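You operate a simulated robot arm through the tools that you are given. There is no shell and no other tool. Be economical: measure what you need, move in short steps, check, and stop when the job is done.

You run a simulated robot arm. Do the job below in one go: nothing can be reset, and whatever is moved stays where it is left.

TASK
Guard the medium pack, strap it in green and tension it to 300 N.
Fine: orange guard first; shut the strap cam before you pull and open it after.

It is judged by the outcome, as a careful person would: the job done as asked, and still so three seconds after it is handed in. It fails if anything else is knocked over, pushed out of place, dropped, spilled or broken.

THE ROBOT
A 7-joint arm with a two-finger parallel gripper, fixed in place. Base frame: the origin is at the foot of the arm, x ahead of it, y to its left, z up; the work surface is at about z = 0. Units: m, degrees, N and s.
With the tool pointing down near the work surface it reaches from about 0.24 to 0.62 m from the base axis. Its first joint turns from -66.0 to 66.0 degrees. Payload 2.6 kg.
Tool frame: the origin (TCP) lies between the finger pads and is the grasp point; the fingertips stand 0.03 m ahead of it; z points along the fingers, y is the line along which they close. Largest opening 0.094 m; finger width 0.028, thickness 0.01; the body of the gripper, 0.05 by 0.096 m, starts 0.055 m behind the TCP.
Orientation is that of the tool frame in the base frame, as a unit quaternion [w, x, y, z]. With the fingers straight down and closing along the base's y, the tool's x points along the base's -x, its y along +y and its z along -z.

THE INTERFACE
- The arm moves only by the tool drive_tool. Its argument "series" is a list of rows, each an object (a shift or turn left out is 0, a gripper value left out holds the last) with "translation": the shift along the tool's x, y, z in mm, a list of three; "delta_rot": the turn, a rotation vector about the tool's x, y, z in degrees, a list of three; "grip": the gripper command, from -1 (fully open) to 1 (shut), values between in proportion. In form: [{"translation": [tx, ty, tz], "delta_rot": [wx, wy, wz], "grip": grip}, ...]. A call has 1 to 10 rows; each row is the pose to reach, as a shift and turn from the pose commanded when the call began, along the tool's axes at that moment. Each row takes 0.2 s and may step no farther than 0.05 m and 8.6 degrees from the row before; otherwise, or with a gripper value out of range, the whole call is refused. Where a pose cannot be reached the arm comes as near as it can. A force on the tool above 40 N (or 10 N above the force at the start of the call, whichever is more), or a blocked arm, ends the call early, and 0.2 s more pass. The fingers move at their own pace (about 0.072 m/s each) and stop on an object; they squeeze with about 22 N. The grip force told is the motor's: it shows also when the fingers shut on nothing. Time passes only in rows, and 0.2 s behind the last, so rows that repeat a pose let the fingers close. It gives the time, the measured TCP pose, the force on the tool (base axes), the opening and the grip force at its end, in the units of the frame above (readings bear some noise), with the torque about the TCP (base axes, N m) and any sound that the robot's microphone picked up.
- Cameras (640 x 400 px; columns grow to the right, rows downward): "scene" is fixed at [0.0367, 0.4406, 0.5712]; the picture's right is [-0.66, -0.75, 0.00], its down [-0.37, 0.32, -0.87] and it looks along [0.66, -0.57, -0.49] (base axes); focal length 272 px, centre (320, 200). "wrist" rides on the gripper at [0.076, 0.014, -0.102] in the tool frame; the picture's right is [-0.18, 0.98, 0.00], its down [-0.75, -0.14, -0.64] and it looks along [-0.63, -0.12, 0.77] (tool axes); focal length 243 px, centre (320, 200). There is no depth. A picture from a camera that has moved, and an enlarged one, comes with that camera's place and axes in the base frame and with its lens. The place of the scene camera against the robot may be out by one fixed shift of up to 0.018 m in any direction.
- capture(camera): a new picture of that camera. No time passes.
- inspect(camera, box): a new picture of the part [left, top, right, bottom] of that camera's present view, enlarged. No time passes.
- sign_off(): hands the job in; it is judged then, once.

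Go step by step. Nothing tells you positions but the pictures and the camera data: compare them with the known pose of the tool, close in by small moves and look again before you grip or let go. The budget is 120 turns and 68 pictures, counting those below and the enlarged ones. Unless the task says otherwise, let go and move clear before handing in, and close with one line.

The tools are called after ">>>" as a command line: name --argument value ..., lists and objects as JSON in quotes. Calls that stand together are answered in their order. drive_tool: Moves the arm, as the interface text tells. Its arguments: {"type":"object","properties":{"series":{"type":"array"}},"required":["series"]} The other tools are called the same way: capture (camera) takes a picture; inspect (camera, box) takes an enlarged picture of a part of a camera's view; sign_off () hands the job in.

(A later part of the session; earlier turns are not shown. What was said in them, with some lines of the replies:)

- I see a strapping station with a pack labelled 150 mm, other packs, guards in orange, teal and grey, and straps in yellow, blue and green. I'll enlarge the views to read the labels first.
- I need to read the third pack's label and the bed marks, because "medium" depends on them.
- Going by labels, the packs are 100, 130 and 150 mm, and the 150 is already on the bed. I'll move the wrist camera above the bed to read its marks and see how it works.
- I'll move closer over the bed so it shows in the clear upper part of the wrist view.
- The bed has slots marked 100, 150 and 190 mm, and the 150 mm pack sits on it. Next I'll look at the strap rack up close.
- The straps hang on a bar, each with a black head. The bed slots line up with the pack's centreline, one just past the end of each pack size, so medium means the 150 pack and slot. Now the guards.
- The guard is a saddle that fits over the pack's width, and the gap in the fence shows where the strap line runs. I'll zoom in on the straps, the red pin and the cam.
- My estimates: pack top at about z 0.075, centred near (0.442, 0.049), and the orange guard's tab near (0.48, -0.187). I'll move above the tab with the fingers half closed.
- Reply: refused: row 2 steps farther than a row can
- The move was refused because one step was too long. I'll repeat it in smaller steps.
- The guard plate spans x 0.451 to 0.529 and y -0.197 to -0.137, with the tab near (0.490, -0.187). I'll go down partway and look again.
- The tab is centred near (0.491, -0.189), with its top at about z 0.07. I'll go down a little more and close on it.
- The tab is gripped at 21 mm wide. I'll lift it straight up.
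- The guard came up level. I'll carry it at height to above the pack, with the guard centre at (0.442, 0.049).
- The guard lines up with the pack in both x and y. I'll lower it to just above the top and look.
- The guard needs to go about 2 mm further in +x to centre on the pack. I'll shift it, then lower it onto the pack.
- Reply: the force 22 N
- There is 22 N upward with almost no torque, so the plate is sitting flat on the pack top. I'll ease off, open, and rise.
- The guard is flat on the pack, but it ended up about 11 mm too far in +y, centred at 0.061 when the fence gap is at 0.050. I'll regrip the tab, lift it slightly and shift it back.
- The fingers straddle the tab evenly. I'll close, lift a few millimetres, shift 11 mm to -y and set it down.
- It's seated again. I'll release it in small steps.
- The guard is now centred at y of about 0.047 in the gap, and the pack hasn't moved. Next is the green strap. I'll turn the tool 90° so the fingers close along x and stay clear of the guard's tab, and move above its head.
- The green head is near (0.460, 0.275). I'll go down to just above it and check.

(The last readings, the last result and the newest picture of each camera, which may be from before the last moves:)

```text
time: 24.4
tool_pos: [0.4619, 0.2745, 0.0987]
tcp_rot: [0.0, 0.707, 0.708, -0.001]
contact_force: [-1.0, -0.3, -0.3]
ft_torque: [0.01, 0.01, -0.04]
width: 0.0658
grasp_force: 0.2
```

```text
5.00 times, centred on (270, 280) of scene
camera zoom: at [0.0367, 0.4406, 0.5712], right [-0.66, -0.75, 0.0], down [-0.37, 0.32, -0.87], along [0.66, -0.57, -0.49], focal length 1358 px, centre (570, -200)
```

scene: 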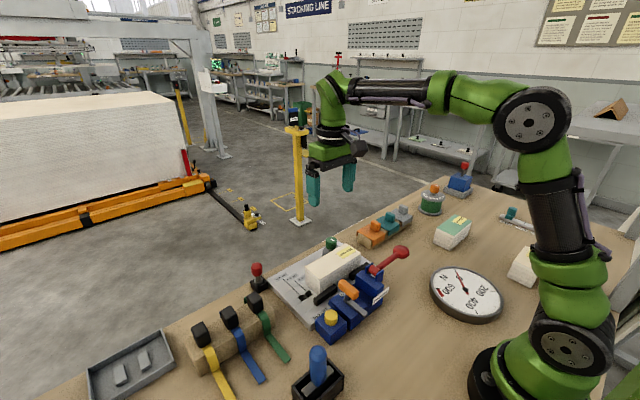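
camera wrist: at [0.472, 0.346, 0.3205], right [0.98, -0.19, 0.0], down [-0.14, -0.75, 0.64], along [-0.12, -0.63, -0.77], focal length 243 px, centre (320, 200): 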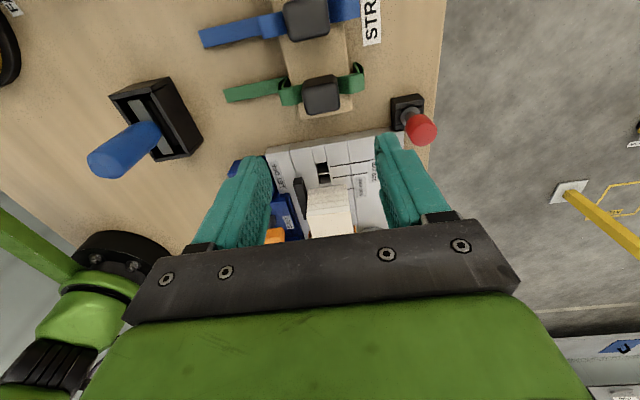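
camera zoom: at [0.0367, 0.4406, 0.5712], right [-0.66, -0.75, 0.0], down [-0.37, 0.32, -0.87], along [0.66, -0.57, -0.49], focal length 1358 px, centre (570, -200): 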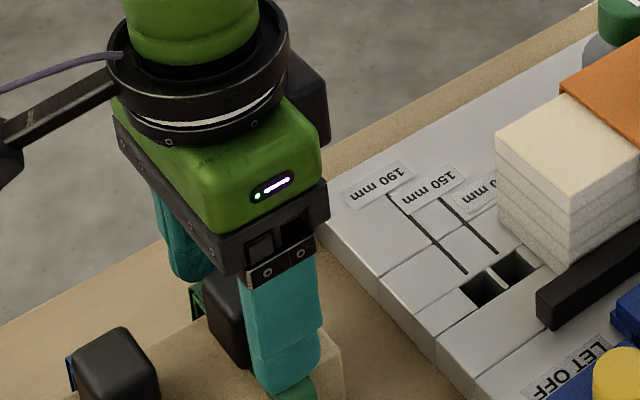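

The head sits about 4 mm to -x and 9 mm to -y of the tool centre. I'll shift, go down and grip.

>>> drive_tool --series '[{"translation": [-8, -4, 0]}, {"translation": [-8, -4, 10]}, {"translation": [-8, -4, 17]}, {"translation": [-8, -4, 17], "grip": 1}, {"translation": [-8, -4, 17], "grip": 1}, {"translation": [-8, -4, 17], "grip": 1}, {"translation": [-8, -4, 17], "grip": 1}]'

>>> inspect --camera "wrist" --box '[160, 50, 480, 250]'

```text
time: 25.4
tool_pos: [0.4583, 0.2689, 0.0891]
tcp_rot: [0.0, 0.707, 0.707, 0.007]
contact_force: [-1.6, -0.1, 5.1]
ft_torque: [0.0, 0.0, 0.01]
width: 0.0378
grasp_force: 22.0
stopped in row 4: the force on the tool passed its limit at 44 N (the readings are from after the stop); the commanded pose is now the measured one
```

```text
2.00 times, centred on (320, 150) of wrist
camera zoom: at [0.4709, 0.3444, 0.1925], right [0.98, -0.18, 0.01], down [-0.15, -0.76, 0.63], along [-0.11, -0.62, -0.77], focal length 485 px, centre (320, 300)
```

zoom: 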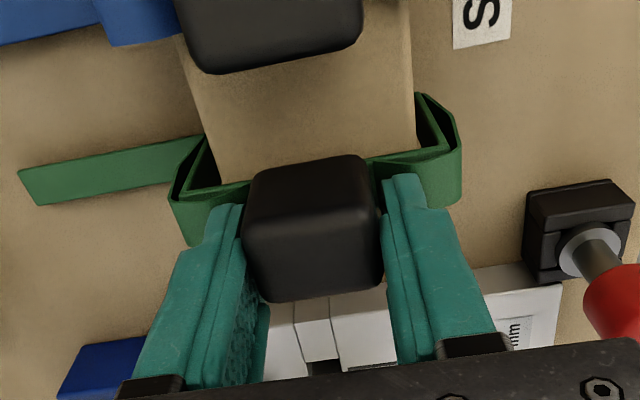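

The fingers touched the strap band and then closed on the head at 38 mm. I'll lift and check that it holds.

>>> drive_tool --series '[{"translation": [0, 0, 0], "grip": 1}, {"translation": [0, 0, -10], "grip": 1}, {"translation": [0, 0, -40], "grip": 1}, {"translation": [0, 0, -80], "grip": 1}, {"translation": [0, 0, -120], "grip": 1}, {"translation": [0, 0, -150], "grip": 1}, {"translation": [0, 0, -150], "grip": 1}]'

>>> capture --camera "scene"

>>> capture --camera "wrist"

```text
time: 27.0
tool_pos: [0.4576, 0.2676, 0.2368]
tcp_rot: [0.0, 0.707, 0.707, 0.006]
contact_force: [-1.6, 0.3, -1.0]
ft_torque: [0.03, 0.0, 0.01]
width: 0.0376
grasp_force: 22.5
```

```text
21 pictures are left
```

scene: 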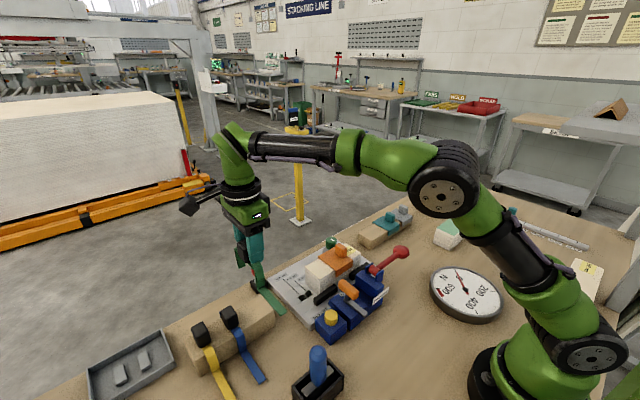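

```text
20 pictures are left
camera wrist: at [0.4712, 0.3426, 0.3413], right [0.98, -0.18, 0.01], down [-0.15, -0.76, 0.63], along [-0.11, -0.62, -0.77], focal length 243 px, centre (320, 200)
```

wrist: 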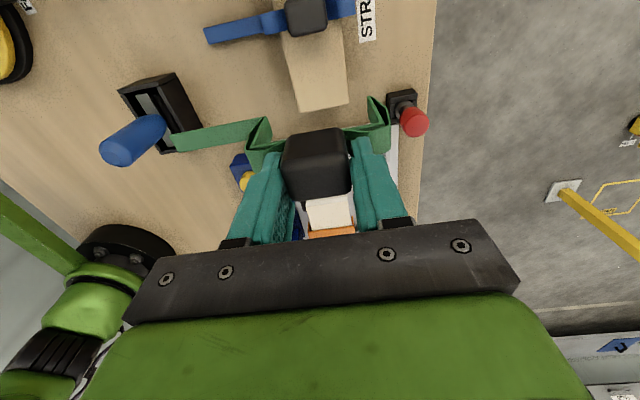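

The green strap is lifted and keeps its saddle shape. It's rigid, with two legs and a long tail toward the base that will lie between cam and tensioner. I'll carry it above the pack and check.

>>> drive_tool --series '[{"translation": [-42, -4, 0], "grip": 1}, {"translation": [-84, -8, 0], "grip": 1}, {"translation": [-126, -12, 0], "grip": 1}, {"translation": [-168, -16, 0], "grip": 1}, {"translation": [-204, -18, 0], "grip": 1}, {"translation": [-204, -18, 30], "grip": 1}, {"translation": [-204, -18, 40], "grip": 1}, {"translation": [-204, -18, 40], "grip": 1}]'

>>> inspect --camera "wrist" --box '[120, 50, 440, 250]'

>>> inspect --camera "scene" --box '[290, 200, 410, 320]'

```text
time: 28.8
tool_pos: [0.4387, 0.0646, 0.1963]
tcp_rot: [0.0, 0.707, 0.707, 0.005]
contact_force: [0.0, -0.1, -0.7]
ft_torque: [-0.03, -0.03, 0.0]
width: 0.0372
grasp_force: 22.4
```

```text
2.00 times, centred on (280, 150) of wrist
camera zoom: at [0.4523, 0.1398, 0.3], right [0.98, -0.18, 0.01], down [-0.15, -0.76, 0.63], along [-0.11, -0.62, -0.77], focal length 485 px, centre (400, 300)
```

zoom: 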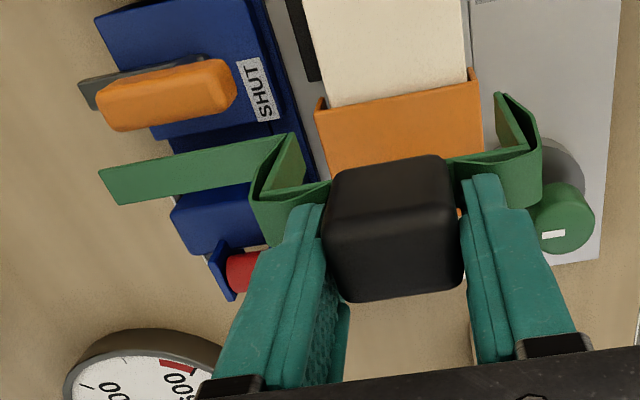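

```text
3.33 times, centred on (350, 260) of scene
camera zoom: at [0.0367, 0.4406, 0.5712], right [-0.66, -0.75, 0.0], down [-0.37, 0.32, -0.87], along [0.66, -0.57, -0.49], focal length 905 px, centre (220, 0)
```

zoom: 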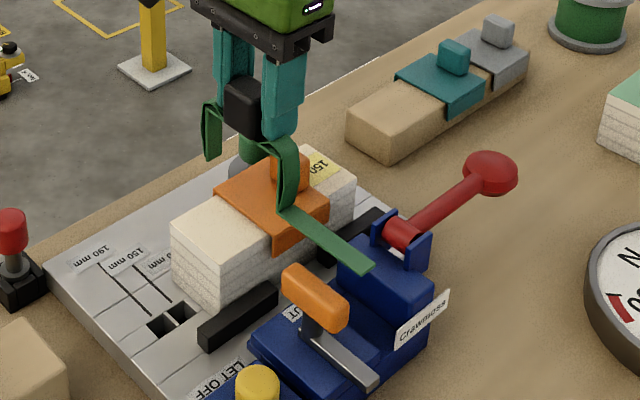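

Strap leg span (0.398 to 0.484) clears the guard (0.404 to 0.474). The channel for the tail is centred near y 0.053, which leaves the head just touching the guard's tab. I'll lower beside the tab, nudge the guard a few mm to -y with the head, then seat it.

>>> drive_tool --series '[{"translation": [-6, 0, 20], "grip": 1}, {"translation": [-6, 0, 45], "grip": 1}, {"translation": [-6, 0, 61], "grip": 1}, {"translation": [-6, 0, 61], "grip": 1}, {"translation": [-10, 0, 61], "grip": 1}, {"translation": [-14, 0, 61], "grip": 1}, {"translation": [-17, 0, 61], "grip": 1}, {"translation": [-17, 0, 61], "grip": 1}]'

>>> inspect --camera "wrist" --box '[120, 50, 440, 250]'

>>> inspect --camera "scene" --box '[300, 220, 400, 320]'

```text
time: 30.6
tool_pos: [0.4382, 0.0481, 0.1351]
tcp_rot: [0.0, 0.707, 0.707, 0.005]
contact_force: [0.3, 0.2, -1.3]
ft_torque: [-0.01, 0.03, -0.01]
width: 0.0376
grasp_force: 21.7
```

```text
2.00 times, centred on (280, 150) of wrist
camera zoom: at [0.4517, 0.1231, 0.2386], right [0.98, -0.18, 0.01], down [-0.15, -0.76, 0.63], along [-0.11, -0.62, -0.77], focal length 485 px, centre (400, 300)
```

zoom: 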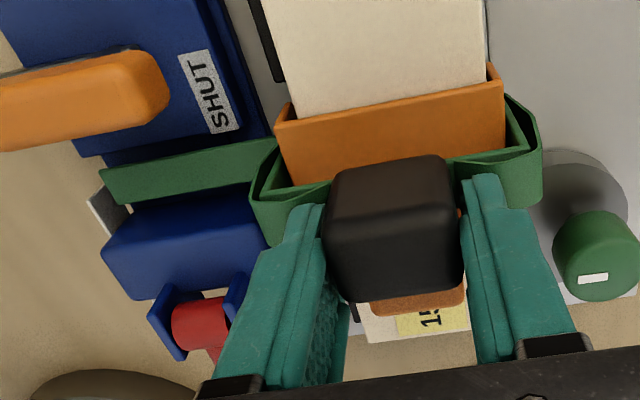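

```text
4.00 times, centred on (350, 270) of scene
camera zoom: at [0.0367, 0.4406, 0.5712], right [-0.66, -0.75, 0.0], down [-0.37, 0.32, -0.87], along [0.66, -0.57, -0.49], focal length 1086 px, centre (200, -80)
```

zoom: 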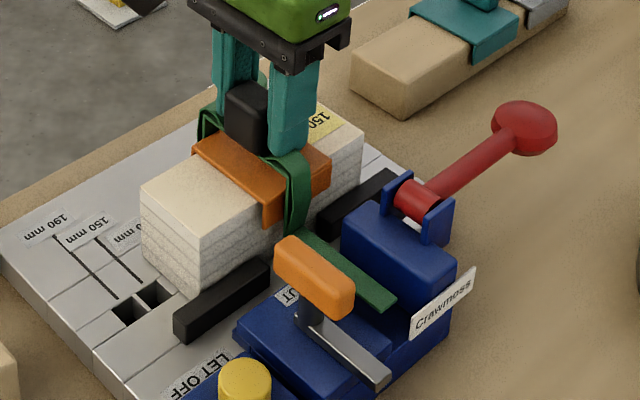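

The strap straddles the guard and the tail lines up with the channel. I'll lower it slowly until it seats.

>>> drive_tool --series '[{"translation": [0, 0, 8], "grip": 1}, {"translation": [0, 0, 14], "grip": 1}, {"translation": [0, 0, 19], "grip": 1}, {"translation": [0, 0, 22], "grip": 1}, {"translation": [0, 0, 22], "grip": 1}]'

```text
time: 31.5
tool_pos: [0.4412, 0.0476, 0.1213]
tcp_rot: [0.001, 0.709, 0.706, 0.01]
contact_force: [-1.2, -1.2, 7.2]
ft_torque: [0.01, 0.3, 0.02]
width: 0.0373
grasp_force: 22.1
stopped in row 4: the force on the tool passed its limit at 46 N (the readings are from after the stop); the commanded pose is now the measured one
```

>>> inspect --camera "scene" --box '[310, 220, 400, 310]'

>>> inspect --camera "wrist" --box '[120, 50, 440, 250]'

```text
4.44 times, centred on (355, 265) of scene
camera zoom: at [0.0366, 0.4406, 0.5712], right [-0.66, -0.75, 0.0], down [-0.37, 0.32, -0.87], along [0.66, -0.57, -0.49], focal length 1207 px, centre (164, -89)
```

zoom: 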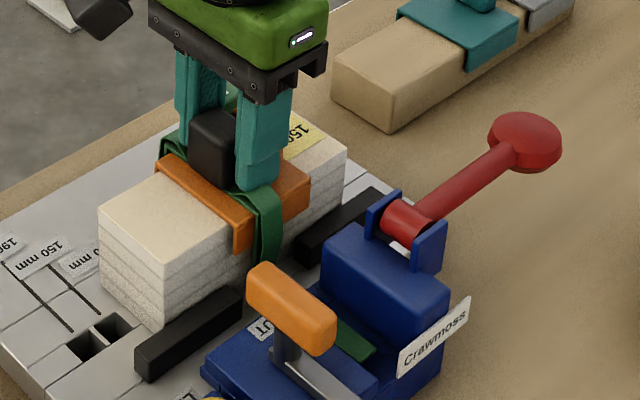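

```text
2.00 times, centred on (280, 150) of wrist
camera zoom: at [0.4534, 0.1232, 0.2243], right [0.98, -0.19, 0.01], down [-0.15, -0.76, 0.63], along [-0.11, -0.62, -0.78], focal length 485 px, centre (400, 300)
```

zoom: 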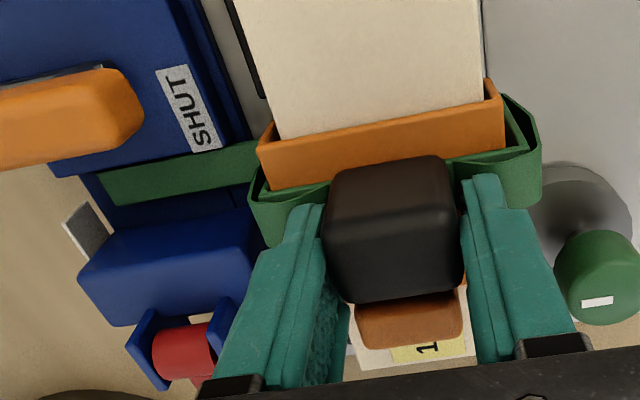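

The strap is down over the guard with its tail lying in the channel. I'll open a little and rise.

>>> drive_tool --series '[{"translation": [0, 0, 0], "grip": 0.1}, {"translation": [0, 0, 0], "grip": 0.0}, {"translation": [0, 0, -4], "grip": 0.0}, {"translation": [0, 0, -25], "grip": 0.0}, {"translation": [0, 0, -60], "grip": 0.0}, {"translation": [0, 0, -85], "grip": 0.0}, {"translation": [0, 0, -85], "grip": 0.0}]'

>>> capture --camera "wrist"

>>> inspect --camera "scene" --box '[310, 220, 400, 310]'

```text
time: 33.1
tool_pos: [0.4389, 0.0472, 0.2038]
tcp_rot: [0.0, 0.708, 0.706, 0.009]
contact_force: [0.9, 0.3, 0.7]
ft_torque: [0.0, -0.01, 0.01]
width: 0.0471
grasp_force: 0.1
```

```text
13 pictures are left
camera wrist: at [0.4521, 0.1229, 0.3074], right [0.98, -0.19, 0.01], down [-0.15, -0.76, 0.63], along [-0.11, -0.62, -0.78], focal length 243 px, centre (320, 200)
```

wrist: 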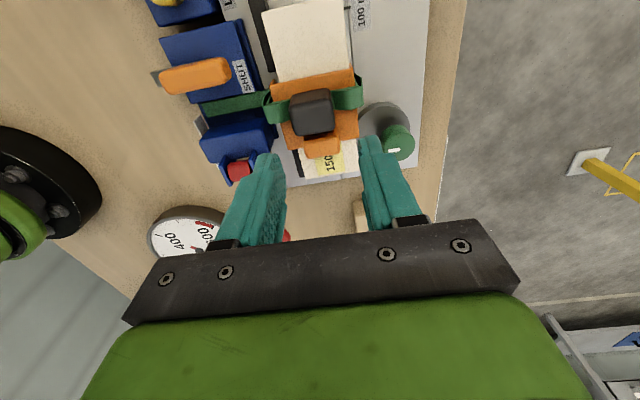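

```text
4.44 times, centred on (355, 265) of scene
camera zoom: at [0.0367, 0.4406, 0.5712], right [-0.66, -0.75, 0.0], down [-0.37, 0.32, -0.87], along [0.66, -0.57, -0.49], focal length 1207 px, centre (164, -89)
```

zoom: 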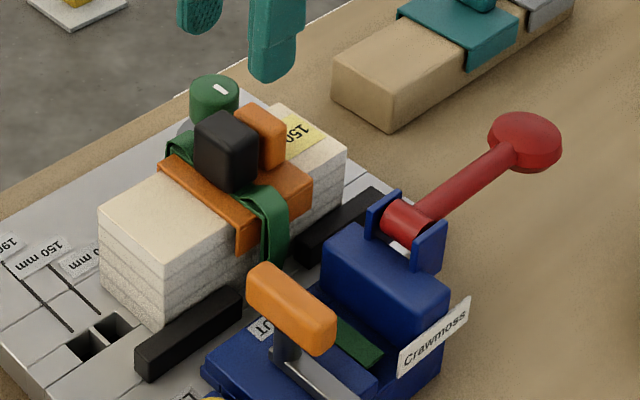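

The guard and strap are both in place. I'll zoom in on the cam and tensioner from here to see how the levers pivot.

>>> inspect --camera "wrist" --box '[130, 10, 290, 190]'

>>> inspect --camera "scene" --box '[310, 260, 400, 350]'

```text
2.22 times, centred on (210, 100) of wrist
camera zoom: at [0.4521, 0.1229, 0.3074], right [0.98, -0.19, 0.01], down [-0.15, -0.76, 0.63], along [-0.11, -0.62, -0.78], focal length 539 px, centre (564, 422)
```

zoom: 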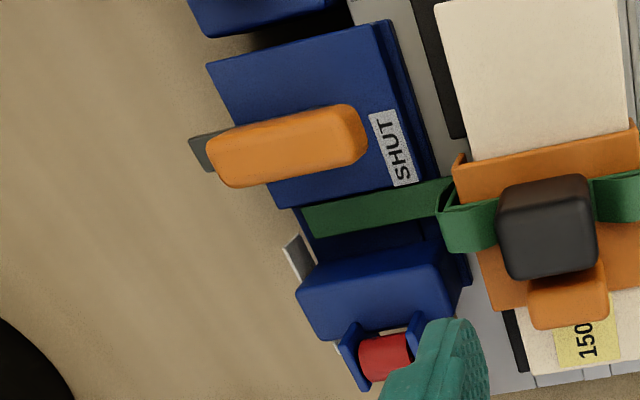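

```text
4.44 times, centred on (355, 305) of scene
camera zoom: at [0.0367, 0.4406, 0.5712], right [-0.66, -0.75, 0.0], down [-0.37, 0.32, -0.87], along [0.66, -0.57, -0.49], focal length 1207 px, centre (164, -267)
```

zoom: 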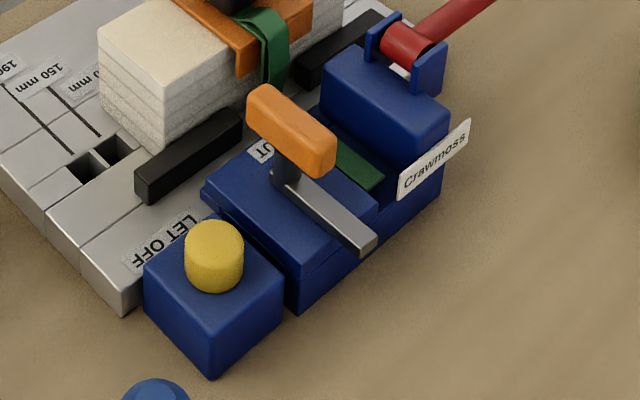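

The cam looks like a T-handle on a vertical post at about (0.343, 0.096), with a steel arm pointing to -x. I'll turn the tool back so the fingers close along y, and go above that handle.

>>> drive_tool --series '[{"translation": [5, -10, 0], "delta_rot": [0, 0, -8.2]}, {"translation": [10, -20, 0], "delta_rot": [0, 0, -16.4]}, {"translation": [15, -30, 0], "delta_rot": [0, 0, -24.6]}, {"translation": [20, -40, 0], "delta_rot": [0, 0, -32.8]}, {"translation": [25, -50, 0], "delta_rot": [0, 0, -41]}, {"translation": [30, -60, 0], "delta_rot": [0, 0, -49.2]}, {"translation": [35, -70, 0], "delta_rot": [0, 0, -57.4]}, {"translation": [40, -80, 10], "delta_rot": [0, 0, -65.6]}, {"translation": [45, -90, 20], "delta_rot": [0, 0, -73.8]}, {"translation": [48, -96, 30], "delta_rot": [0, 0, -82]}]'

>>> drive_tool --series '[{"delta_rot": [0, 0, -8]}, {"translation": [0, 0, 20], "delta_rot": [0, 0, -8], "grip": 0.0}, {"translation": [0, 0, 40], "delta_rot": [0, 0, -8], "grip": 0.0}, {"translation": [0, 0, 40], "delta_rot": [0, 0, -8], "grip": 0.0}]'

>>> inspect --camera "wrist" --box '[200, 30, 440, 210]'

```text
time: 35.3
tool_pos: [0.3428, 0.0956, 0.1752]
tcp_rot: [0.008, 0.07, 0.998, 0.007]
contact_force: [0.6, 0.8, 0.4]
ft_torque: [0.0, -0.02, -0.01]
width: 0.047
grasp_force: 0.1
```

```text
time: 36.3
tool_pos: [0.3438, 0.0977, 0.1326]
tcp_rot: [0.006, 0.002, 1.0, 0.006]
contact_force: [0.2, 1.0, -0.3]
ft_torque: [0.0, -0.04, 0.01]
width: 0.0471
grasp_force: 0.1
```

```text
2.22 times, centred on (320, 120) of wrist
camera zoom: at [0.2664, 0.1099, 0.2345], right [0.19, 0.98, 0.01], down [0.74, -0.15, 0.65], along [0.64, -0.11, -0.76], focal length 539 px, centre (320, 378)
```

zoom: 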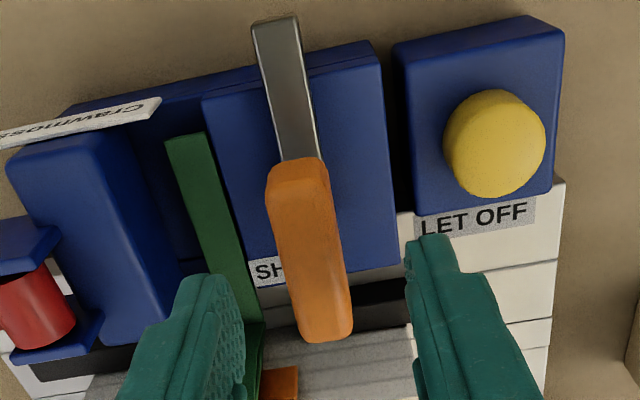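

The handle centre is near (0.345, 0.095) and it runs along x. I'll go down, grip it, and try a small turn to find which way it shuts.

>>> drive_tool --series '[{"translation": [0, -3, 20], "grip": 0}, {"translation": [0, -3, 42], "grip": 0}, {"translation": [0, -3, 42], "grip": 1}, {"translation": [0, -3, 42], "grip": 1}, {"translation": [0, -3, 42], "grip": 1}]'

>>> drive_tool --series '[{"delta_rot": [0, 0, -4], "grip": 1}, {"delta_rot": [0, 0, -8], "grip": 1}, {"delta_rot": [0, 0, -8], "grip": 1}]'

```text
time: 37.5
tool_pos: [0.3457, 0.0948, 0.091]
tcp_rot: [0.008, 0.0, 1.0, 0.005]
contact_force: [2.1, 4.0, -4.8]
ft_torque: [-0.13, -0.53, 0.05]
width: 0.0225
grasp_force: 44.5
```

```text
time: 38.3
tool_pos: [0.3455, 0.0954, 0.0921]
tcp_rot: [0.008, -0.069, 0.998, 0.006]
contact_force: [12.0, 11.6, -24.7]
ft_torque: [-0.12, -0.15, -0.02]
width: 0.0225
grasp_force: 44.7
```

The handle turns with almost no torque. I'll check with a picture before going further.

>>> inspect --camera "wrist" --box '[200, 30, 440, 210]'

```text
2.22 times, centred on (320, 120) of wrist
camera zoom: at [0.2656, 0.0972, 0.1931], right [0.05, 1.0, 0.01], down [0.76, -0.04, 0.65], along [0.65, -0.02, -0.76], focal length 539 px, centre (320, 378)
```

zoom: 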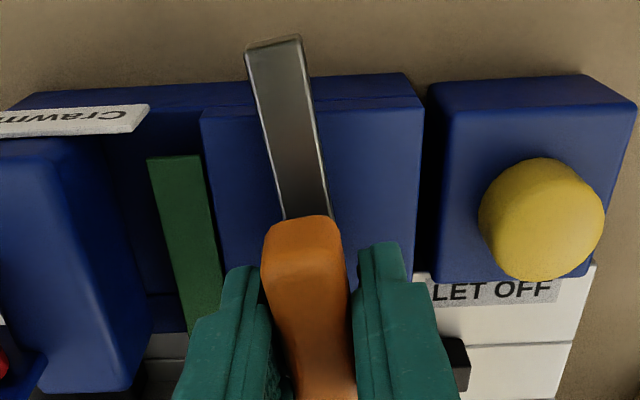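

The arm swings toward the strap channel (-x end toward -y), which is the way to shut it. I'll keep turning that way and watch the loads.

>>> drive_tool --series '[{"translation": [0, 0, 1], "delta_rot": [0, 0, -6], "grip": 1}, {"translation": [0, 0, 1], "delta_rot": [0, 0, -12], "grip": 1}, {"translation": [0, 0, 1], "delta_rot": [0, 0, -18], "grip": 1}, {"translation": [0, 0, 1], "delta_rot": [0, 0, -24], "grip": 1}, {"translation": [0, 0, 1], "delta_rot": [0, 0, -30], "grip": 1}, {"translation": [0, 0, 1], "delta_rot": [0, 0, -30], "grip": 1}]'

```text
time: 39.7
tool_pos: [0.3445, 0.0943, 0.092]
tcp_rot: [0.01, -0.324, 0.946, 0.003]
contact_force: [-21.5, 7.5, 32.2]
ft_torque: [-0.07, 0.13, 0.04]
width: 0.0226
grasp_force: 44.9
```

>>> drive_tool --series '[{"translation": [0.8, 0.6, -1], "delta_rot": [0, 0, -6], "grip": 1}, {"translation": [0.8, 0.6, -1], "delta_rot": [0, 0, -12], "grip": 1}, {"translation": [0.8, 0.6, -1], "delta_rot": [0, 0, -18], "grip": 1}, {"translation": [0.8, 0.6, -1], "delta_rot": [0, 0, -24], "grip": 1}, {"translation": [0.8, 0.6, -1], "delta_rot": [0, 0, -24], "grip": 1}]'

```text
time: 40.9
tool_pos: [0.345, 0.0941, 0.0922]
tcp_rot: [0.01, -0.516, 0.856, 0.001]
contact_force: [13.3, 23.2, -20.7]
ft_torque: [0.18, 0.22, -0.02]
width: 0.0228
grasp_force: 45.0
```

>>> drive_tool --series '[{"translation": [-0.8, 0, 0.6], "delta_rot": [0, 0, -7], "grip": 1}, {"translation": [-0.8, 0, 0.6], "delta_rot": [0, 0, -14], "grip": 1}, {"translation": [-0.8, 0, 0.6], "delta_rot": [0, 0, -21], "grip": 1}, {"translation": [-0.8, 0, 0.6], "delta_rot": [0, 0, -28], "grip": 1}, {"translation": [-0.8, 0, 0.6], "delta_rot": [0, 0, -28], "grip": 1}]'

>>> inspect --camera "scene" --box '[310, 250, 410, 350]'

```text
time: 42.1
tool_pos: [0.3445, 0.0943, 0.0928]
tcp_rot: [0.009, -0.707, 0.708, -0.002]
contact_force: [13.5, 4.1, -6.1]
ft_torque: [1.21, 0.23, 0.0]
width: 0.0222
grasp_force: 45.3
```

```text
4.00 times, centred on (360, 300) of scene
camera zoom: at [0.0367, 0.4406, 0.5712], right [-0.66, -0.75, 0.0], down [-0.37, 0.32, -0.87], along [0.66, -0.57, -0.49], focal length 1086 px, centre (160, -200)
```

zoom: 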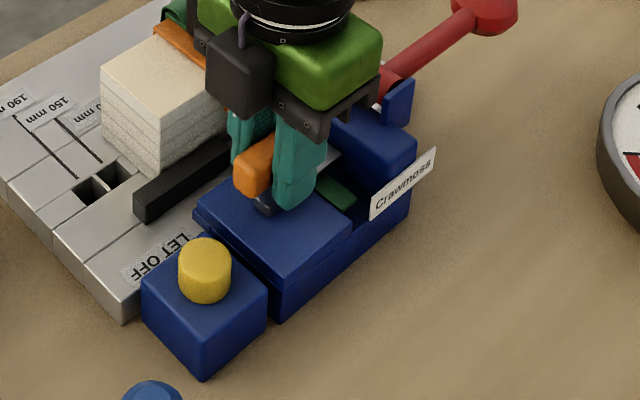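

The arm now lies across the strap tail. I'll push a few degrees more to feel for the end stop.

>>> drive_tool --series '[{"delta_rot": [0, 0, -4], "grip": 1}, {"delta_rot": [0, 0, -8], "grip": 1}, {"delta_rot": [0, 0, -8], "grip": 1}]'

```text
time: 42.9
tool_pos: [0.3439, 0.0922, 0.0925]
tcp_rot: [-0.009, 0.753, -0.658, 0.003]
contact_force: [12.9, -10.8, 4.2]
ft_torque: [0.39, 0.11, -1.4]
width: 0.0251
grasp_force: 45.6
```

There's a firm stop at 90°, so the cam is shut. I'll turn back to that angle, release and rise, then look at the whole station.

>>> drive_tool --series '[{"delta_rot": [0, 0, 7], "grip": 1}, {"delta_rot": [0, 0, 7], "grip": 0.1}, {"delta_rot": [0, 0, 7], "grip": -0.1}, {"translation": [0, 0, -20], "delta_rot": [0, 0, 7], "grip": -0.1}, {"translation": [0, 0, -60], "delta_rot": [0, 0, 7], "grip": -0.1}, {"translation": [0, 0, -100], "delta_rot": [0, 0, 7], "grip": -0.1}, {"translation": [0, 0, -100], "delta_rot": [0, 0, 7], "grip": -0.1}]'

>>> inspect --camera "scene" --box '[300, 220, 420, 340]'

```text
time: 44.5
tool_pos: [0.3411, 0.0917, 0.1912]
tcp_rot: [-0.008, 0.712, -0.702, 0.001]
contact_force: [0.2, -0.5, -0.1]
ft_torque: [-0.03, 0.0, -0.01]
width: 0.0516
grasp_force: 0.2
```

```text
3.33 times, centred on (360, 280) of scene
camera zoom: at [0.0367, 0.4406, 0.5712], right [-0.66, -0.75, 0.0], down [-0.37, 0.32, -0.87], along [0.66, -0.57, -0.49], focal length 905 px, centre (187, -67)
```

zoom: 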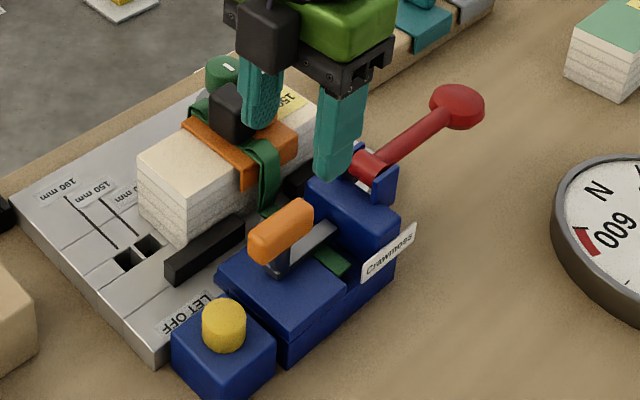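

The cam is shut across the tail. Six pictures remain. The red lever's ball is near (0.347, -0.120, 0.07) and its hub pivots about x near (0.342, 0.0, 0.08). I'll move above the ball with the fingers closing along x.

>>> drive_tool --series '[{"translation": [43, -1, 0], "grip": -0.4}, {"translation": [86, -2, 0], "grip": -0.4}, {"translation": [129, -4, 0], "grip": -0.4}, {"translation": [172, -5, 0], "grip": -0.4}, {"translation": [212, -6, 0], "grip": -0.4}, {"translation": [212, -6, 30], "grip": -0.4}, {"translation": [212, -6, 40], "grip": -0.4}, {"translation": [212, -6, 40], "grip": -0.4}]'

>>> capture --camera "wrist"

```text
time: 46.3
tool_pos: [0.3533, -0.118, 0.1485]
tcp_rot: [-0.009, 0.712, -0.702, 0.001]
contact_force: [-0.1, 1.0, -0.4]
ft_torque: [0.01, 0.01, 0.04]
width: 0.0658
grasp_force: 0.0
```

```text
5 pictures are left
camera wrist: at [0.3368, -0.1951, 0.2498], right [-0.99, 0.17, -0.01], down [0.12, 0.75, 0.65], along [0.12, 0.64, -0.76], focal length 243 px, centre (320, 200)
```

wrist: 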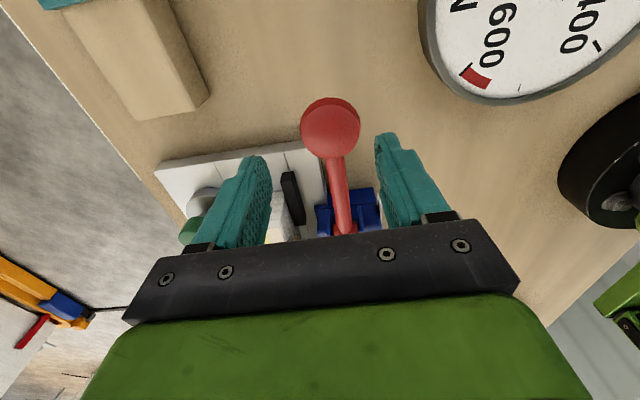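

The ball is centred near (0.345, -0.118) and is about 40 mm across. I'll shift 8 mm in -x, go down and grip it.

>>> drive_tool --series '[{"translation": [0, 8, 10], "grip": -0.4}, {"translation": [0, 8, 40], "grip": -0.4}, {"translation": [0, 8, 74], "grip": -0.4}, {"translation": [0, 8, 74], "grip": 1}, {"translation": [0, 8, 74], "grip": 1}, {"translation": [0, 8, 74], "grip": 1}]'

```text
time: 47.7
tool_pos: [0.3444, -0.1181, 0.0747]
tcp_rot: [-0.009, 0.713, -0.701, 0.002]
contact_force: [17.4, 2.4, -8.4]
ft_torque: [-0.5, -0.19, -0.22]
width: 0.0455
grasp_force: 45.5
```

The ball is gripped. I'll try a small upward stroke of about 12° along the arc around the hub and read the forces.

>>> drive_tool --series '[{"translation": [0, -1, 0], "grip": 1}, {"translation": [-0.3, -1, -8.2], "delta_rot": [0, 4, 0], "grip": 1}, {"translation": [-1.2, -1, -16.4], "delta_rot": [0, 8, 0], "grip": 1}, {"translation": [-2.6, -1, -24.5], "delta_rot": [0, 12, 0], "grip": 1}, {"translation": [-2.6, -1, -24.5], "delta_rot": [0, 12, 0], "grip": 1}]'

```text
time: 48.3
tool_pos: [0.3446, -0.1169, 0.078]
tcp_rot: [0.01, 0.714, -0.7, 0.019]
contact_force: [3.9, -2.9, -9.9]
ft_torque: [0.54, -0.29, 0.07]
width: 0.0453
grasp_force: 45.1
stopped in row 2: the force on the tool passed its limit at 44 N (the readings are from after the stop); the commanded pose is now the measured one
```

Upward met 44 N almost at once. I'll try a small downward move.

>>> drive_tool --series '[{"translation": [0, 0, 3], "delta_rot": [0, -2, 0], "grip": 1}, {"translation": [0, 0, 8], "delta_rot": [0, -4, 0], "grip": 1}, {"translation": [0, 0, 12], "delta_rot": [0, -5, 0], "grip": 1}, {"translation": [0, 0, 12], "delta_rot": [0, -5, 0], "grip": 1}]'

```text
time: 49.3
tool_pos: [0.3451, -0.1153, 0.067]
tcp_rot: [-0.021, 0.712, -0.701, -0.014]
contact_force: [-6.3, 12.4, 15.0]
ft_torque: [1.2, -0.01, -0.23]
width: 0.0452
grasp_force: 44.9
```

Downward moves more easily. I'll continue down a bit and listen.

>>> drive_tool --series '[{"translation": [0, 0, 4], "delta_rot": [0, -2, 0], "grip": 1}, {"translation": [0, 0, 8], "delta_rot": [0, -4, 0], "grip": 1}, {"translation": [0, 0, 12], "delta_rot": [0, -6, 0], "grip": 1}, {"translation": [0, 0, 12], "delta_rot": [0, -6, 0], "grip": 1}]'

```text
time: 50.3
tool_pos: [0.3454, -0.1152, 0.0544]
tcp_rot: [-0.057, 0.713, -0.696, -0.053]
contact_force: [-3.8, 31.6, 0.4]
ft_torque: [-1.21, -0.02, -0.03]
width: 0.045
grasp_force: 45.0
```

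>>> inspect --camera "scene" --box '[340, 200, 520, 340]'

```text
2.86 times, centred on (430, 270) of scene
camera zoom: at [0.0367, 0.4406, 0.5712], right [-0.66, -0.75, 0.0], down [-0.37, 0.32, -0.87], along [0.66, -0.57, -0.49], focal length 776 px, centre (6, 0)
```

zoom: 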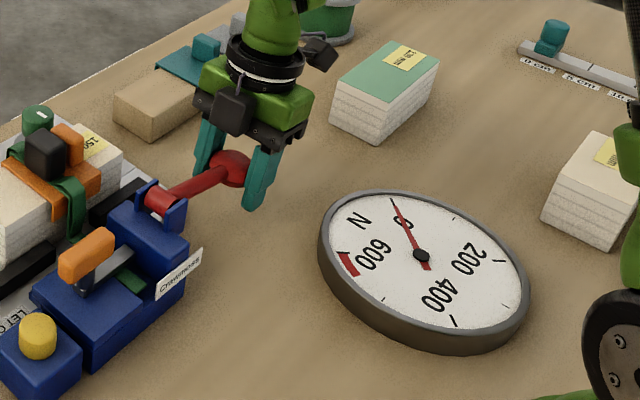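

The gauge still reads 0 and the lever has simply moved down. I'll bring it back up slowly to feel the loads.

>>> drive_tool --series '[{"translation": [0, 0, -2.5], "delta_rot": [0, 1.2, 0], "grip": 1}, {"translation": [0, 0, -5], "delta_rot": [0, 2.4, 0], "grip": 1}, {"translation": [0, 0, -7.5], "delta_rot": [0, 3.6, 0], "grip": 1}, {"translation": [0, 0, -10], "delta_rot": [0, 4.8, 0], "grip": 1}, {"translation": [0, 0, -12.5], "delta_rot": [0, 6, 0], "grip": 1}, {"translation": [0, 0, -15], "delta_rot": [0, 7.2, 0], "grip": 1}, {"translation": [0, 0, -17.5], "delta_rot": [0, 8.4, 0], "grip": 1}]'

```text
time: 51.9
tool_pos: [0.345, -0.1175, 0.072]
tcp_rot: [-0.006, 0.714, -0.7, 0.0]
contact_force: [-7.7, 31.2, -1.9]
ft_torque: [-0.57, 0.2, 0.08]
width: 0.0452
grasp_force: 44.8
```

The side load shows my radius is a bit long. I'll correct y by 1.5 mm and continue slowly up along the arc.

>>> drive_tool --series '[{"translation": [-1.5, 0, 0], "grip": 1}, {"translation": [-1.6, 0, -4], "delta_rot": [0, 2, 0], "grip": 1}, {"translation": [-1.8, 0, -8], "delta_rot": [0, 4, 0], "grip": 1}, {"translation": [-2.1, 0, -12], "delta_rot": [0, 6, 0], "grip": 1}, {"translation": [-2.6, 0, -16], "delta_rot": [0, 8, 0], "grip": 1}, {"translation": [-3.3, 0, -20], "delta_rot": [0, 10, 0], "grip": 1}]'

```text
time: 52.9
tool_pos: [0.3459, -0.1182, 0.0815]
tcp_rot: [0.031, 0.712, -0.7, 0.038]
contact_force: [8.6, -2.4, -17.4]
ft_torque: [0.48, -0.09, -0.22]
width: 0.0452
grasp_force: 44.6
stopped in row 5: the force on the tool passed its limit at 49 N (the readings are from after the stop); the commanded pose is now the measured one
```

Upward stops hard near z 0.08, so the working stroke must be downward. I'll run a longer downward stroke along the arc and listen.

>>> drive_tool --series '[{"translation": [-0.1, 0, 4.6], "delta_rot": [0, -2.3, 0], "grip": 1}, {"translation": [-0.4, 0, 9.3], "delta_rot": [0, -4.6, 0], "grip": 1}, {"translation": [-0.8, 0, 13.9], "delta_rot": [0, -6.9, 0], "grip": 1}, {"translation": [-1.5, 0, 18.5], "delta_rot": [0, -9.2, 0], "grip": 1}, {"translation": [-2.3, 0, 23.2], "delta_rot": [0, -11.5, 0], "grip": 1}, {"translation": [-3.4, 0, 27.7], "delta_rot": [0, -13.8, 0], "grip": 1}, {"translation": [-4.6, 0, 32.2], "delta_rot": [0, -16.1, 0], "grip": 1}]'

```text
time: 54.5
tool_pos: [0.3453, -0.1147, 0.0506]
tcp_rot: [-0.069, 0.711, -0.697, -0.064]
contact_force: [-11.3, 24.3, 15.9]
ft_torque: [0.56, -0.05, 0.22]
width: 0.0449
grasp_force: 45.3
```

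>>> drive_tool --series '[{"translation": [-1.0, 0, 4.6], "delta_rot": [0, -2.3, 0], "grip": 1}, {"translation": [-1.4, 0, 9.3], "delta_rot": [0, -4.6, 0], "grip": 1}, {"translation": [-1.8, 0, 13.9], "delta_rot": [0, -6.9, 0], "grip": 1}, {"translation": [-1.8, 0, 13.9], "delta_rot": [0, -6.9, 0], "grip": 1}]'

```text
time: 55.1
tool_pos: [0.3445, -0.1114, 0.0452]
tcp_rot: [-0.088, 0.708, -0.696, -0.083]
contact_force: [-4.7, 2.2, 11.4]
ft_torque: [-0.51, 0.18, 0.1]
width: 0.0452
grasp_force: 45.0
stopped in row 2: the force on the tool passed its limit at 47 N (the readings are from after the stop); the commanded pose is now the measured one
```

The lower end is at about z 0.045. I'll check the gauge now.

>>> inspect --camera "scene" --box '[350, 240, 510, 330]'

```text
4.00 times, centred on (430, 285) of scene
camera zoom: at [0.0367, 0.4406, 0.5712], right [-0.66, -0.75, 0.0], down [-0.37, 0.32, -0.87], along [0.66, -0.57, -0.49], focal length 1086 px, centre (-120, -140)
```

zoom: 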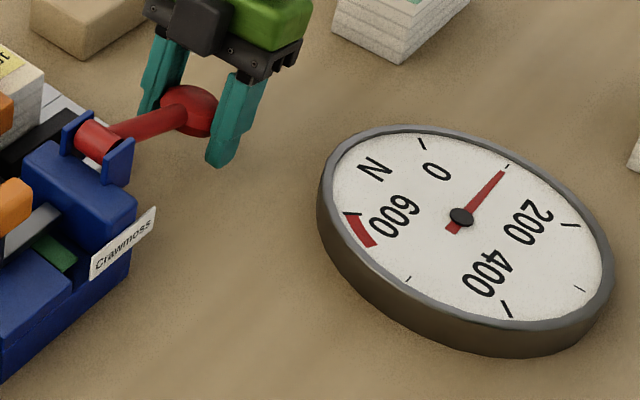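

The gauge reads 100 N, so the downward stroke tensions and it looks like 100 N per full stroke. I'll return the lever to the top and do a second stroke.

>>> drive_tool --series '[{"translation": [-0.1, 0, -4.2], "delta_rot": [0, 2.1, 0], "grip": 1}, {"translation": [-0.3, 0, -8.5], "delta_rot": [0, 4.2, 0], "grip": 1}, {"translation": [-0.7, 0, -12.7], "delta_rot": [0, 6.3, 0], "grip": 1}, {"translation": [-1.2, 0, -17], "delta_rot": [0, 8.4, 0], "grip": 1}, {"translation": [-1.9, 0, -21.2], "delta_rot": [0, 10.5, 0], "grip": 1}, {"translation": [-2.8, 0, -25.3], "delta_rot": [0, 12.6, 0], "grip": 1}, {"translation": [-3.8, 0, -29.4], "delta_rot": [0, 14.7, 0], "grip": 1}, {"translation": [-4.9, 0, -33.5], "delta_rot": [0, 16.8, 0], "grip": 1}]'

```text
time: 56.9
tool_pos: [0.3451, -0.1186, 0.0785]
tcp_rot: [0.015, 0.713, -0.701, 0.023]
contact_force: [4.7, -17.7, -5.9]
ft_torque: [-0.83, 0.26, 0.27]
width: 0.0451
grasp_force: 44.8
```

Back at the top. Second stroke down now, to the stop.

>>> drive_tool --series '[{"translation": [-0.1, 0, 4.2], "delta_rot": [0, -2.1, 0], "grip": 1}, {"translation": [-0.3, 0, 8.5], "delta_rot": [0, -4.2, 0], "grip": 1}, {"translation": [-0.7, 0, 12.7], "delta_rot": [0, -6.3, 0], "grip": 1}, {"translation": [-1.2, 0, 17], "delta_rot": [0, -8.4, 0], "grip": 1}, {"translation": [-1.9, 0, 21.2], "delta_rot": [0, -10.5, 0], "grip": 1}, {"translation": [-2.8, 0, 25.3], "delta_rot": [0, -12.6, 0], "grip": 1}, {"translation": [-3.8, 0, 29.4], "delta_rot": [0, -14.7, 0], "grip": 1}, {"translation": [-4.9, 0, 33.5], "delta_rot": [0, -16.8, 0], "grip": 1}]'

```text
time: 58.7
tool_pos: [0.3456, -0.1127, 0.0462]
tcp_rot: [-0.088, 0.709, -0.695, -0.083]
contact_force: [7.4, -10.3, 3.9]
ft_torque: [-1.01, -0.09, -0.31]
width: 0.045
grasp_force: 45.4
```

>>> inspect --camera "scene" --box '[350, 240, 510, 330]'

```text
4.00 times, centred on (430, 285) of scene
camera zoom: at [0.0366, 0.4406, 0.5712], right [-0.66, -0.75, 0.0], down [-0.37, 0.32, -0.87], along [0.66, -0.57, -0.49], focal length 1086 px, centre (-120, -140)
```

zoom: 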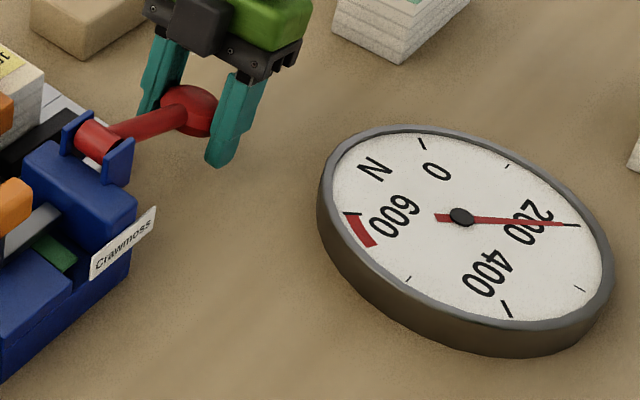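

It reads exactly 200 N. Returning the lever to the top for the third stroke.

>>> drive_tool --series '[{"translation": [-0.1, 0, -4.2], "delta_rot": [0, 2.1, 0], "grip": 1}, {"translation": [-0.3, 0, -8.5], "delta_rot": [0, 4.2, 0], "grip": 1}, {"translation": [-0.7, 0, -12.7], "delta_rot": [0, 6.3, 0], "grip": 1}, {"translation": [-1.2, 0, -17], "delta_rot": [0, 8.4, 0], "grip": 1}, {"translation": [-1.9, 0, -21.2], "delta_rot": [0, 10.5, 0], "grip": 1}, {"translation": [-2.8, 0, -25.3], "delta_rot": [0, 12.6, 0], "grip": 1}, {"translation": [-3.8, 0, -29.4], "delta_rot": [0, 14.7, 0], "grip": 1}, {"translation": [-4.9, 0, -33.5], "delta_rot": [0, 16.8, 0], "grip": 1}]'

>>> drive_tool --series '[{"translation": [-0.1, 0, 4.2], "delta_rot": [0, -2.1, 0], "grip": 1}, {"translation": [-0.3, 0, 8.5], "delta_rot": [0, -4.2, 0], "grip": 1}, {"translation": [-0.7, 0, 12.7], "delta_rot": [0, -6.3, 0], "grip": 1}, {"translation": [-1.2, 0, 17], "delta_rot": [0, -8.4, 0], "grip": 1}, {"translation": [-1.9, 0, 21.2], "delta_rot": [0, -10.5, 0], "grip": 1}, {"translation": [-2.8, 0, 25.3], "delta_rot": [0, -12.6, 0], "grip": 1}, {"translation": [-3.8, 0, 29.4], "delta_rot": [0, -14.7, 0], "grip": 1}, {"translation": [-4.9, 0, 33.5], "delta_rot": [0, -16.8, 0], "grip": 1}]'

```text
time: 60.5
tool_pos: [0.3456, -0.1175, 0.0777]
tcp_rot: [0.016, 0.711, -0.703, 0.022]
contact_force: [11.5, -14.6, -1.1]
ft_torque: [-0.22, 0.12, -0.47]
width: 0.0447
grasp_force: 44.6
```

```text
time: 62.3
tool_pos: [0.3453, -0.1114, 0.0458]
tcp_rot: [-0.087, 0.709, -0.694, -0.084]
contact_force: [1.2, -4.7, 13.8]
ft_torque: [-1.2, -0.02, -0.11]
width: 0.0448
grasp_force: 45.1
```

That should be 300 N. I'll return the lever to its top rest position, then let go and rise.

>>> drive_tool --series '[{"translation": [-0.1, 0, -4.2], "delta_rot": [0, 2.1, 0], "grip": 1}, {"translation": [-0.3, 0, -8.5], "delta_rot": [0, 4.2, 0], "grip": 1}, {"translation": [-0.7, 0, -12.7], "delta_rot": [0, 6.3, 0], "grip": 1}, {"translation": [-1.2, 0, -17], "delta_rot": [0, 8.4, 0], "grip": 1}, {"translation": [-1.9, 0, -21.2], "delta_rot": [0, 10.5, 0], "grip": 1}, {"translation": [-2.8, 0, -25.3], "delta_rot": [0, 12.6, 0], "grip": 1}, {"translation": [-3.8, 0, -29.0], "delta_rot": [0, 14.5, 0], "grip": 1}, {"translation": [-4.2, 0, -31], "delta_rot": [0, 14.5, 0], "grip": 1}, {"translation": [-4.2, 0, -31], "delta_rot": [0, 14.5, 0], "grip": -0.3}, {"translation": [-4.2, 0, -31], "delta_rot": [0, 14.5, 0], "grip": -0.5}]'

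>>> drive_tool --series '[{"translation": [0, 0, 0], "grip": -0.5}, {"translation": [0, 0, -20], "grip": -0.5}, {"translation": [0, 0, -60], "grip": -0.5}, {"translation": [0, 0, -105], "grip": -0.5}, {"translation": [0, 0, -105], "grip": -0.5}]'

>>> inspect --camera "scene" --box '[310, 200, 510, 350]'

```text
time: 64.5
tool_pos: [0.3443, -0.1151, 0.0761]
tcp_rot: [0.001, 0.712, -0.702, 0.006]
contact_force: [0.3, 0.4, -0.1]
ft_torque: [0.0, -0.01, -0.03]
width: 0.0707
grasp_force: 0.0
```

```text
time: 65.7
tool_pos: [0.3445, -0.1152, 0.1806]
tcp_rot: [0.001, 0.713, -0.701, 0.007]
contact_force: [-0.1, 0.7, 0.6]
ft_torque: [-0.01, -0.01, -0.03]
width: 0.0705
grasp_force: 0.1
```

```text
2.67 times, centred on (410, 275) of scene
camera zoom: at [0.0367, 0.4406, 0.5712], right [-0.66, -0.75, 0.0], down [-0.37, 0.32, -0.87], along [0.66, -0.57, -0.49], focal length 724 px, centre (80, 0)
```

zoom: 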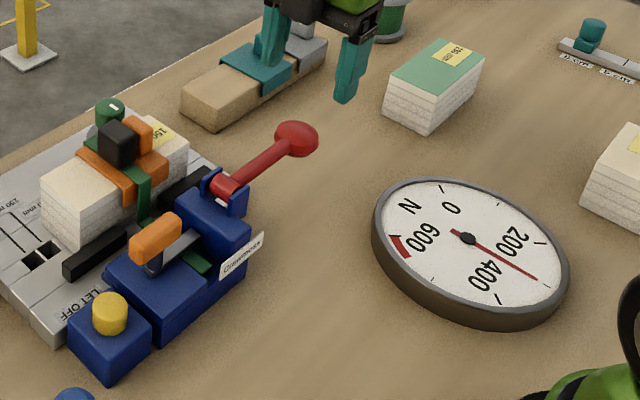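

The gauge shows 300 N with the lever at rest. Last, I'll open the cam by going back over its handle, gripping, and turning it back 90°.

>>> drive_tool --series '[{"translation": [-43, 0, 0], "grip": -0.1}, {"translation": [-86, 0, 0], "grip": -0.1}, {"translation": [-129, 0, 0], "grip": -0.1}, {"translation": [-172, 0, 0], "grip": -0.1}, {"translation": [-209, 0, 0], "grip": -0.1}, {"translation": [-209, 0, 40], "grip": -0.1}, {"translation": [-209, 0, 70], "grip": -0.1}, {"translation": [-209, 0, 88], "grip": -0.1}, {"translation": [-209, 0, 88], "grip": -0.1}]'

```text
time: 67.7
tool_pos: [0.3406, 0.0928, 0.0913]
tcp_rot: [0.001, 0.713, -0.701, 0.006]
contact_force: [-0.8, -0.5, -0.4]
ft_torque: [-0.02, -0.02, 0.02]
width: 0.0515
grasp_force: 0.1
```

>>> drive_tool --series '[{"translation": [-1.5, -3.5, 0], "grip": -0.1}, {"translation": [-1.5, -3.5, 0], "grip": 1}, {"translation": [-1.5, -3.5, 0], "grip": 1}, {"translation": [-1.5, -3.5, 0], "grip": 1}, {"translation": [-1.5, -3.5, 0], "delta_rot": [0, 0, 4], "grip": 1}, {"translation": [-1.5, -3.5, 0], "delta_rot": [0, 0, 8], "grip": 1}, {"translation": [-1.5, -3.5, 0], "delta_rot": [0, 0, 8], "grip": 1}]'

```text
time: 69.3
tool_pos: [0.344, 0.0937, 0.0907]
tcp_rot: [-0.001, -0.662, 0.75, -0.006]
contact_force: [-2.9, 1.5, 2.6]
ft_torque: [-1.36, 0.33, 0.01]
width: 0.0225
grasp_force: 44.8
```

The handle is gripped and turning cleanly. I'll carry on in the opening direction.

>>> drive_tool --series '[{"delta_rot": [0, 0, 6], "grip": 1}, {"delta_rot": [0, 0, 12], "grip": 1}, {"delta_rot": [0, 0, 18], "grip": 1}, {"delta_rot": [0, 0, 24], "grip": 1}, {"delta_rot": [0, 0, 30], "grip": 1}, {"delta_rot": [0, 0, 36], "grip": 1}, {"delta_rot": [0, 0, 36], "grip": 1}]'

```text
time: 70.9
tool_pos: [0.3449, 0.095, 0.0904]
tcp_rot: [0.001, -0.398, 0.917, -0.006]
contact_force: [2.6, 11.2, -7.5]
ft_torque: [-0.58, 0.82, 0.01]
width: 0.0224
grasp_force: 44.9
```

>>> drive_tool --series '[{"delta_rot": [0, 0, 7], "grip": 1}, {"delta_rot": [0, 0, 14], "grip": 1}, {"delta_rot": [0, 0, 21], "grip": 1}, {"delta_rot": [0, 0, 28], "grip": 1}, {"delta_rot": [0, 0, 35], "grip": 1}, {"delta_rot": [0, 0, 42], "grip": 1}, {"delta_rot": [0, 0, 47], "grip": 1}, {"delta_rot": [0, 0, 51], "grip": 1}, {"delta_rot": [0, 0, 51], "grip": 1}]'

```text
time: 72.9
tool_pos: [0.3448, 0.0943, 0.0915]
tcp_rot: [0.004, 0.034, 0.999, -0.005]
contact_force: [-8.7, 10.8, -1.6]
ft_torque: [0.08, -0.75, 1.29]
width: 0.0236
grasp_force: 45.2
```

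The opening stop is reached. I'll relax, release, rise and move clear.

>>> drive_tool --series '[{"delta_rot": [0, 0, -3.5], "grip": 1}, {"delta_rot": [0, 0, -3.5], "grip": 0.1}, {"delta_rot": [0, 0, -3.5], "grip": 0}, {"translation": [0, 0, -20], "delta_rot": [0, 0, -3.5], "grip": 0}, {"translation": [0, 0, -60], "delta_rot": [0, 0, -3.5], "grip": 0}, {"translation": [0, 0, -105], "delta_rot": [0, 0, -3.5], "grip": 0}, {"translation": [0, 0, -150], "delta_rot": [0, 0, -3.5], "grip": 0}, {"translation": [0, -45, -180], "delta_rot": [0, 0, -3.5], "grip": 0}, {"translation": [0, -85, -200], "delta_rot": [0, 0, -3.5], "grip": 0}, {"translation": [0, -120, -210], "delta_rot": [0, 0, -3.5], "grip": 0}]'

>>> capture --camera "scene"

```text
refused: row 8 steps farther than a row can; nothing moved
```

```text
0 pictures are left
```

scene: 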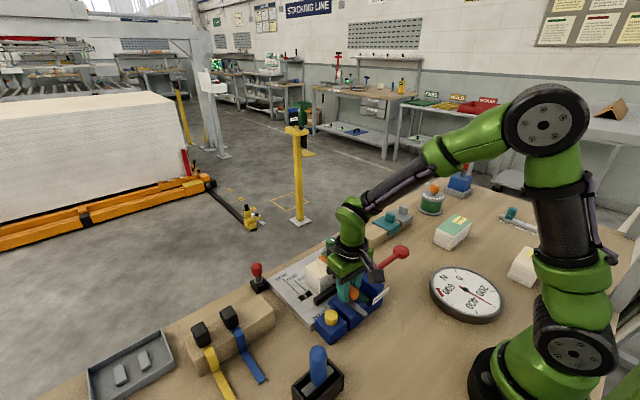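

The move was refused, so I'm still on the handle. In the last picture the gauge still points at 300. I'll repeat the release in smaller steps.

>>> drive_tool --series '[{"delta_rot": [0, 0, -3.5], "grip": 1}, {"delta_rot": [0, 0, -3.5], "grip": 0.1}, {"delta_rot": [0, 0, -3.5], "grip": 0}, {"delta_rot": [0, 0, -3.5], "grip": 0}, {"translation": [0, 0, -20], "delta_rot": [0, 0, -3.5], "grip": 0}, {"translation": [0, 0, -60], "delta_rot": [0, 0, -3.5], "grip": 0}, {"translation": [0, 0, -100], "delta_rot": [0, 0, -3.5], "grip": 0}, {"translation": [0, 0, -140], "delta_rot": [0, 0, -3.5], "grip": 0}, {"translation": [0, 0, -180], "delta_rot": [0, 0, -3.5], "grip": 0}, {"translation": [0, 0, -200], "delta_rot": [0, 0, -3.5], "grip": 0}]'

```text
time: 75.1
tool_pos: [0.3438, 0.0981, 0.2918]
tcp_rot: [0.004, 0.005, 1.0, -0.005]
contact_force: [0.6, 0.4, -0.1]
ft_torque: [-0.02, 0.01, -0.03]
width: 0.0467
grasp_force: 0.0
```

The gripper is free and well above the station, with no contact, so I'm handing in.

>>> sign_off

```text
The job is handed in.
```

I took the 150 mm pack already on the bed as the medium one, because the bed is marked 100, 150 and 190 mm. I put the orange guard on it, then the green strap, shut the cam, and pulled to 300 N on the gauge. Then I opened the cam and moved the arm clear. If "medium" meant the loose 130 mm pack, this is the wrong one. My pictures ran out before letting go of the cam handle, so the final state is confirmed only by the arm's readings; the gauge still looked to be at 300 N in the last picture.
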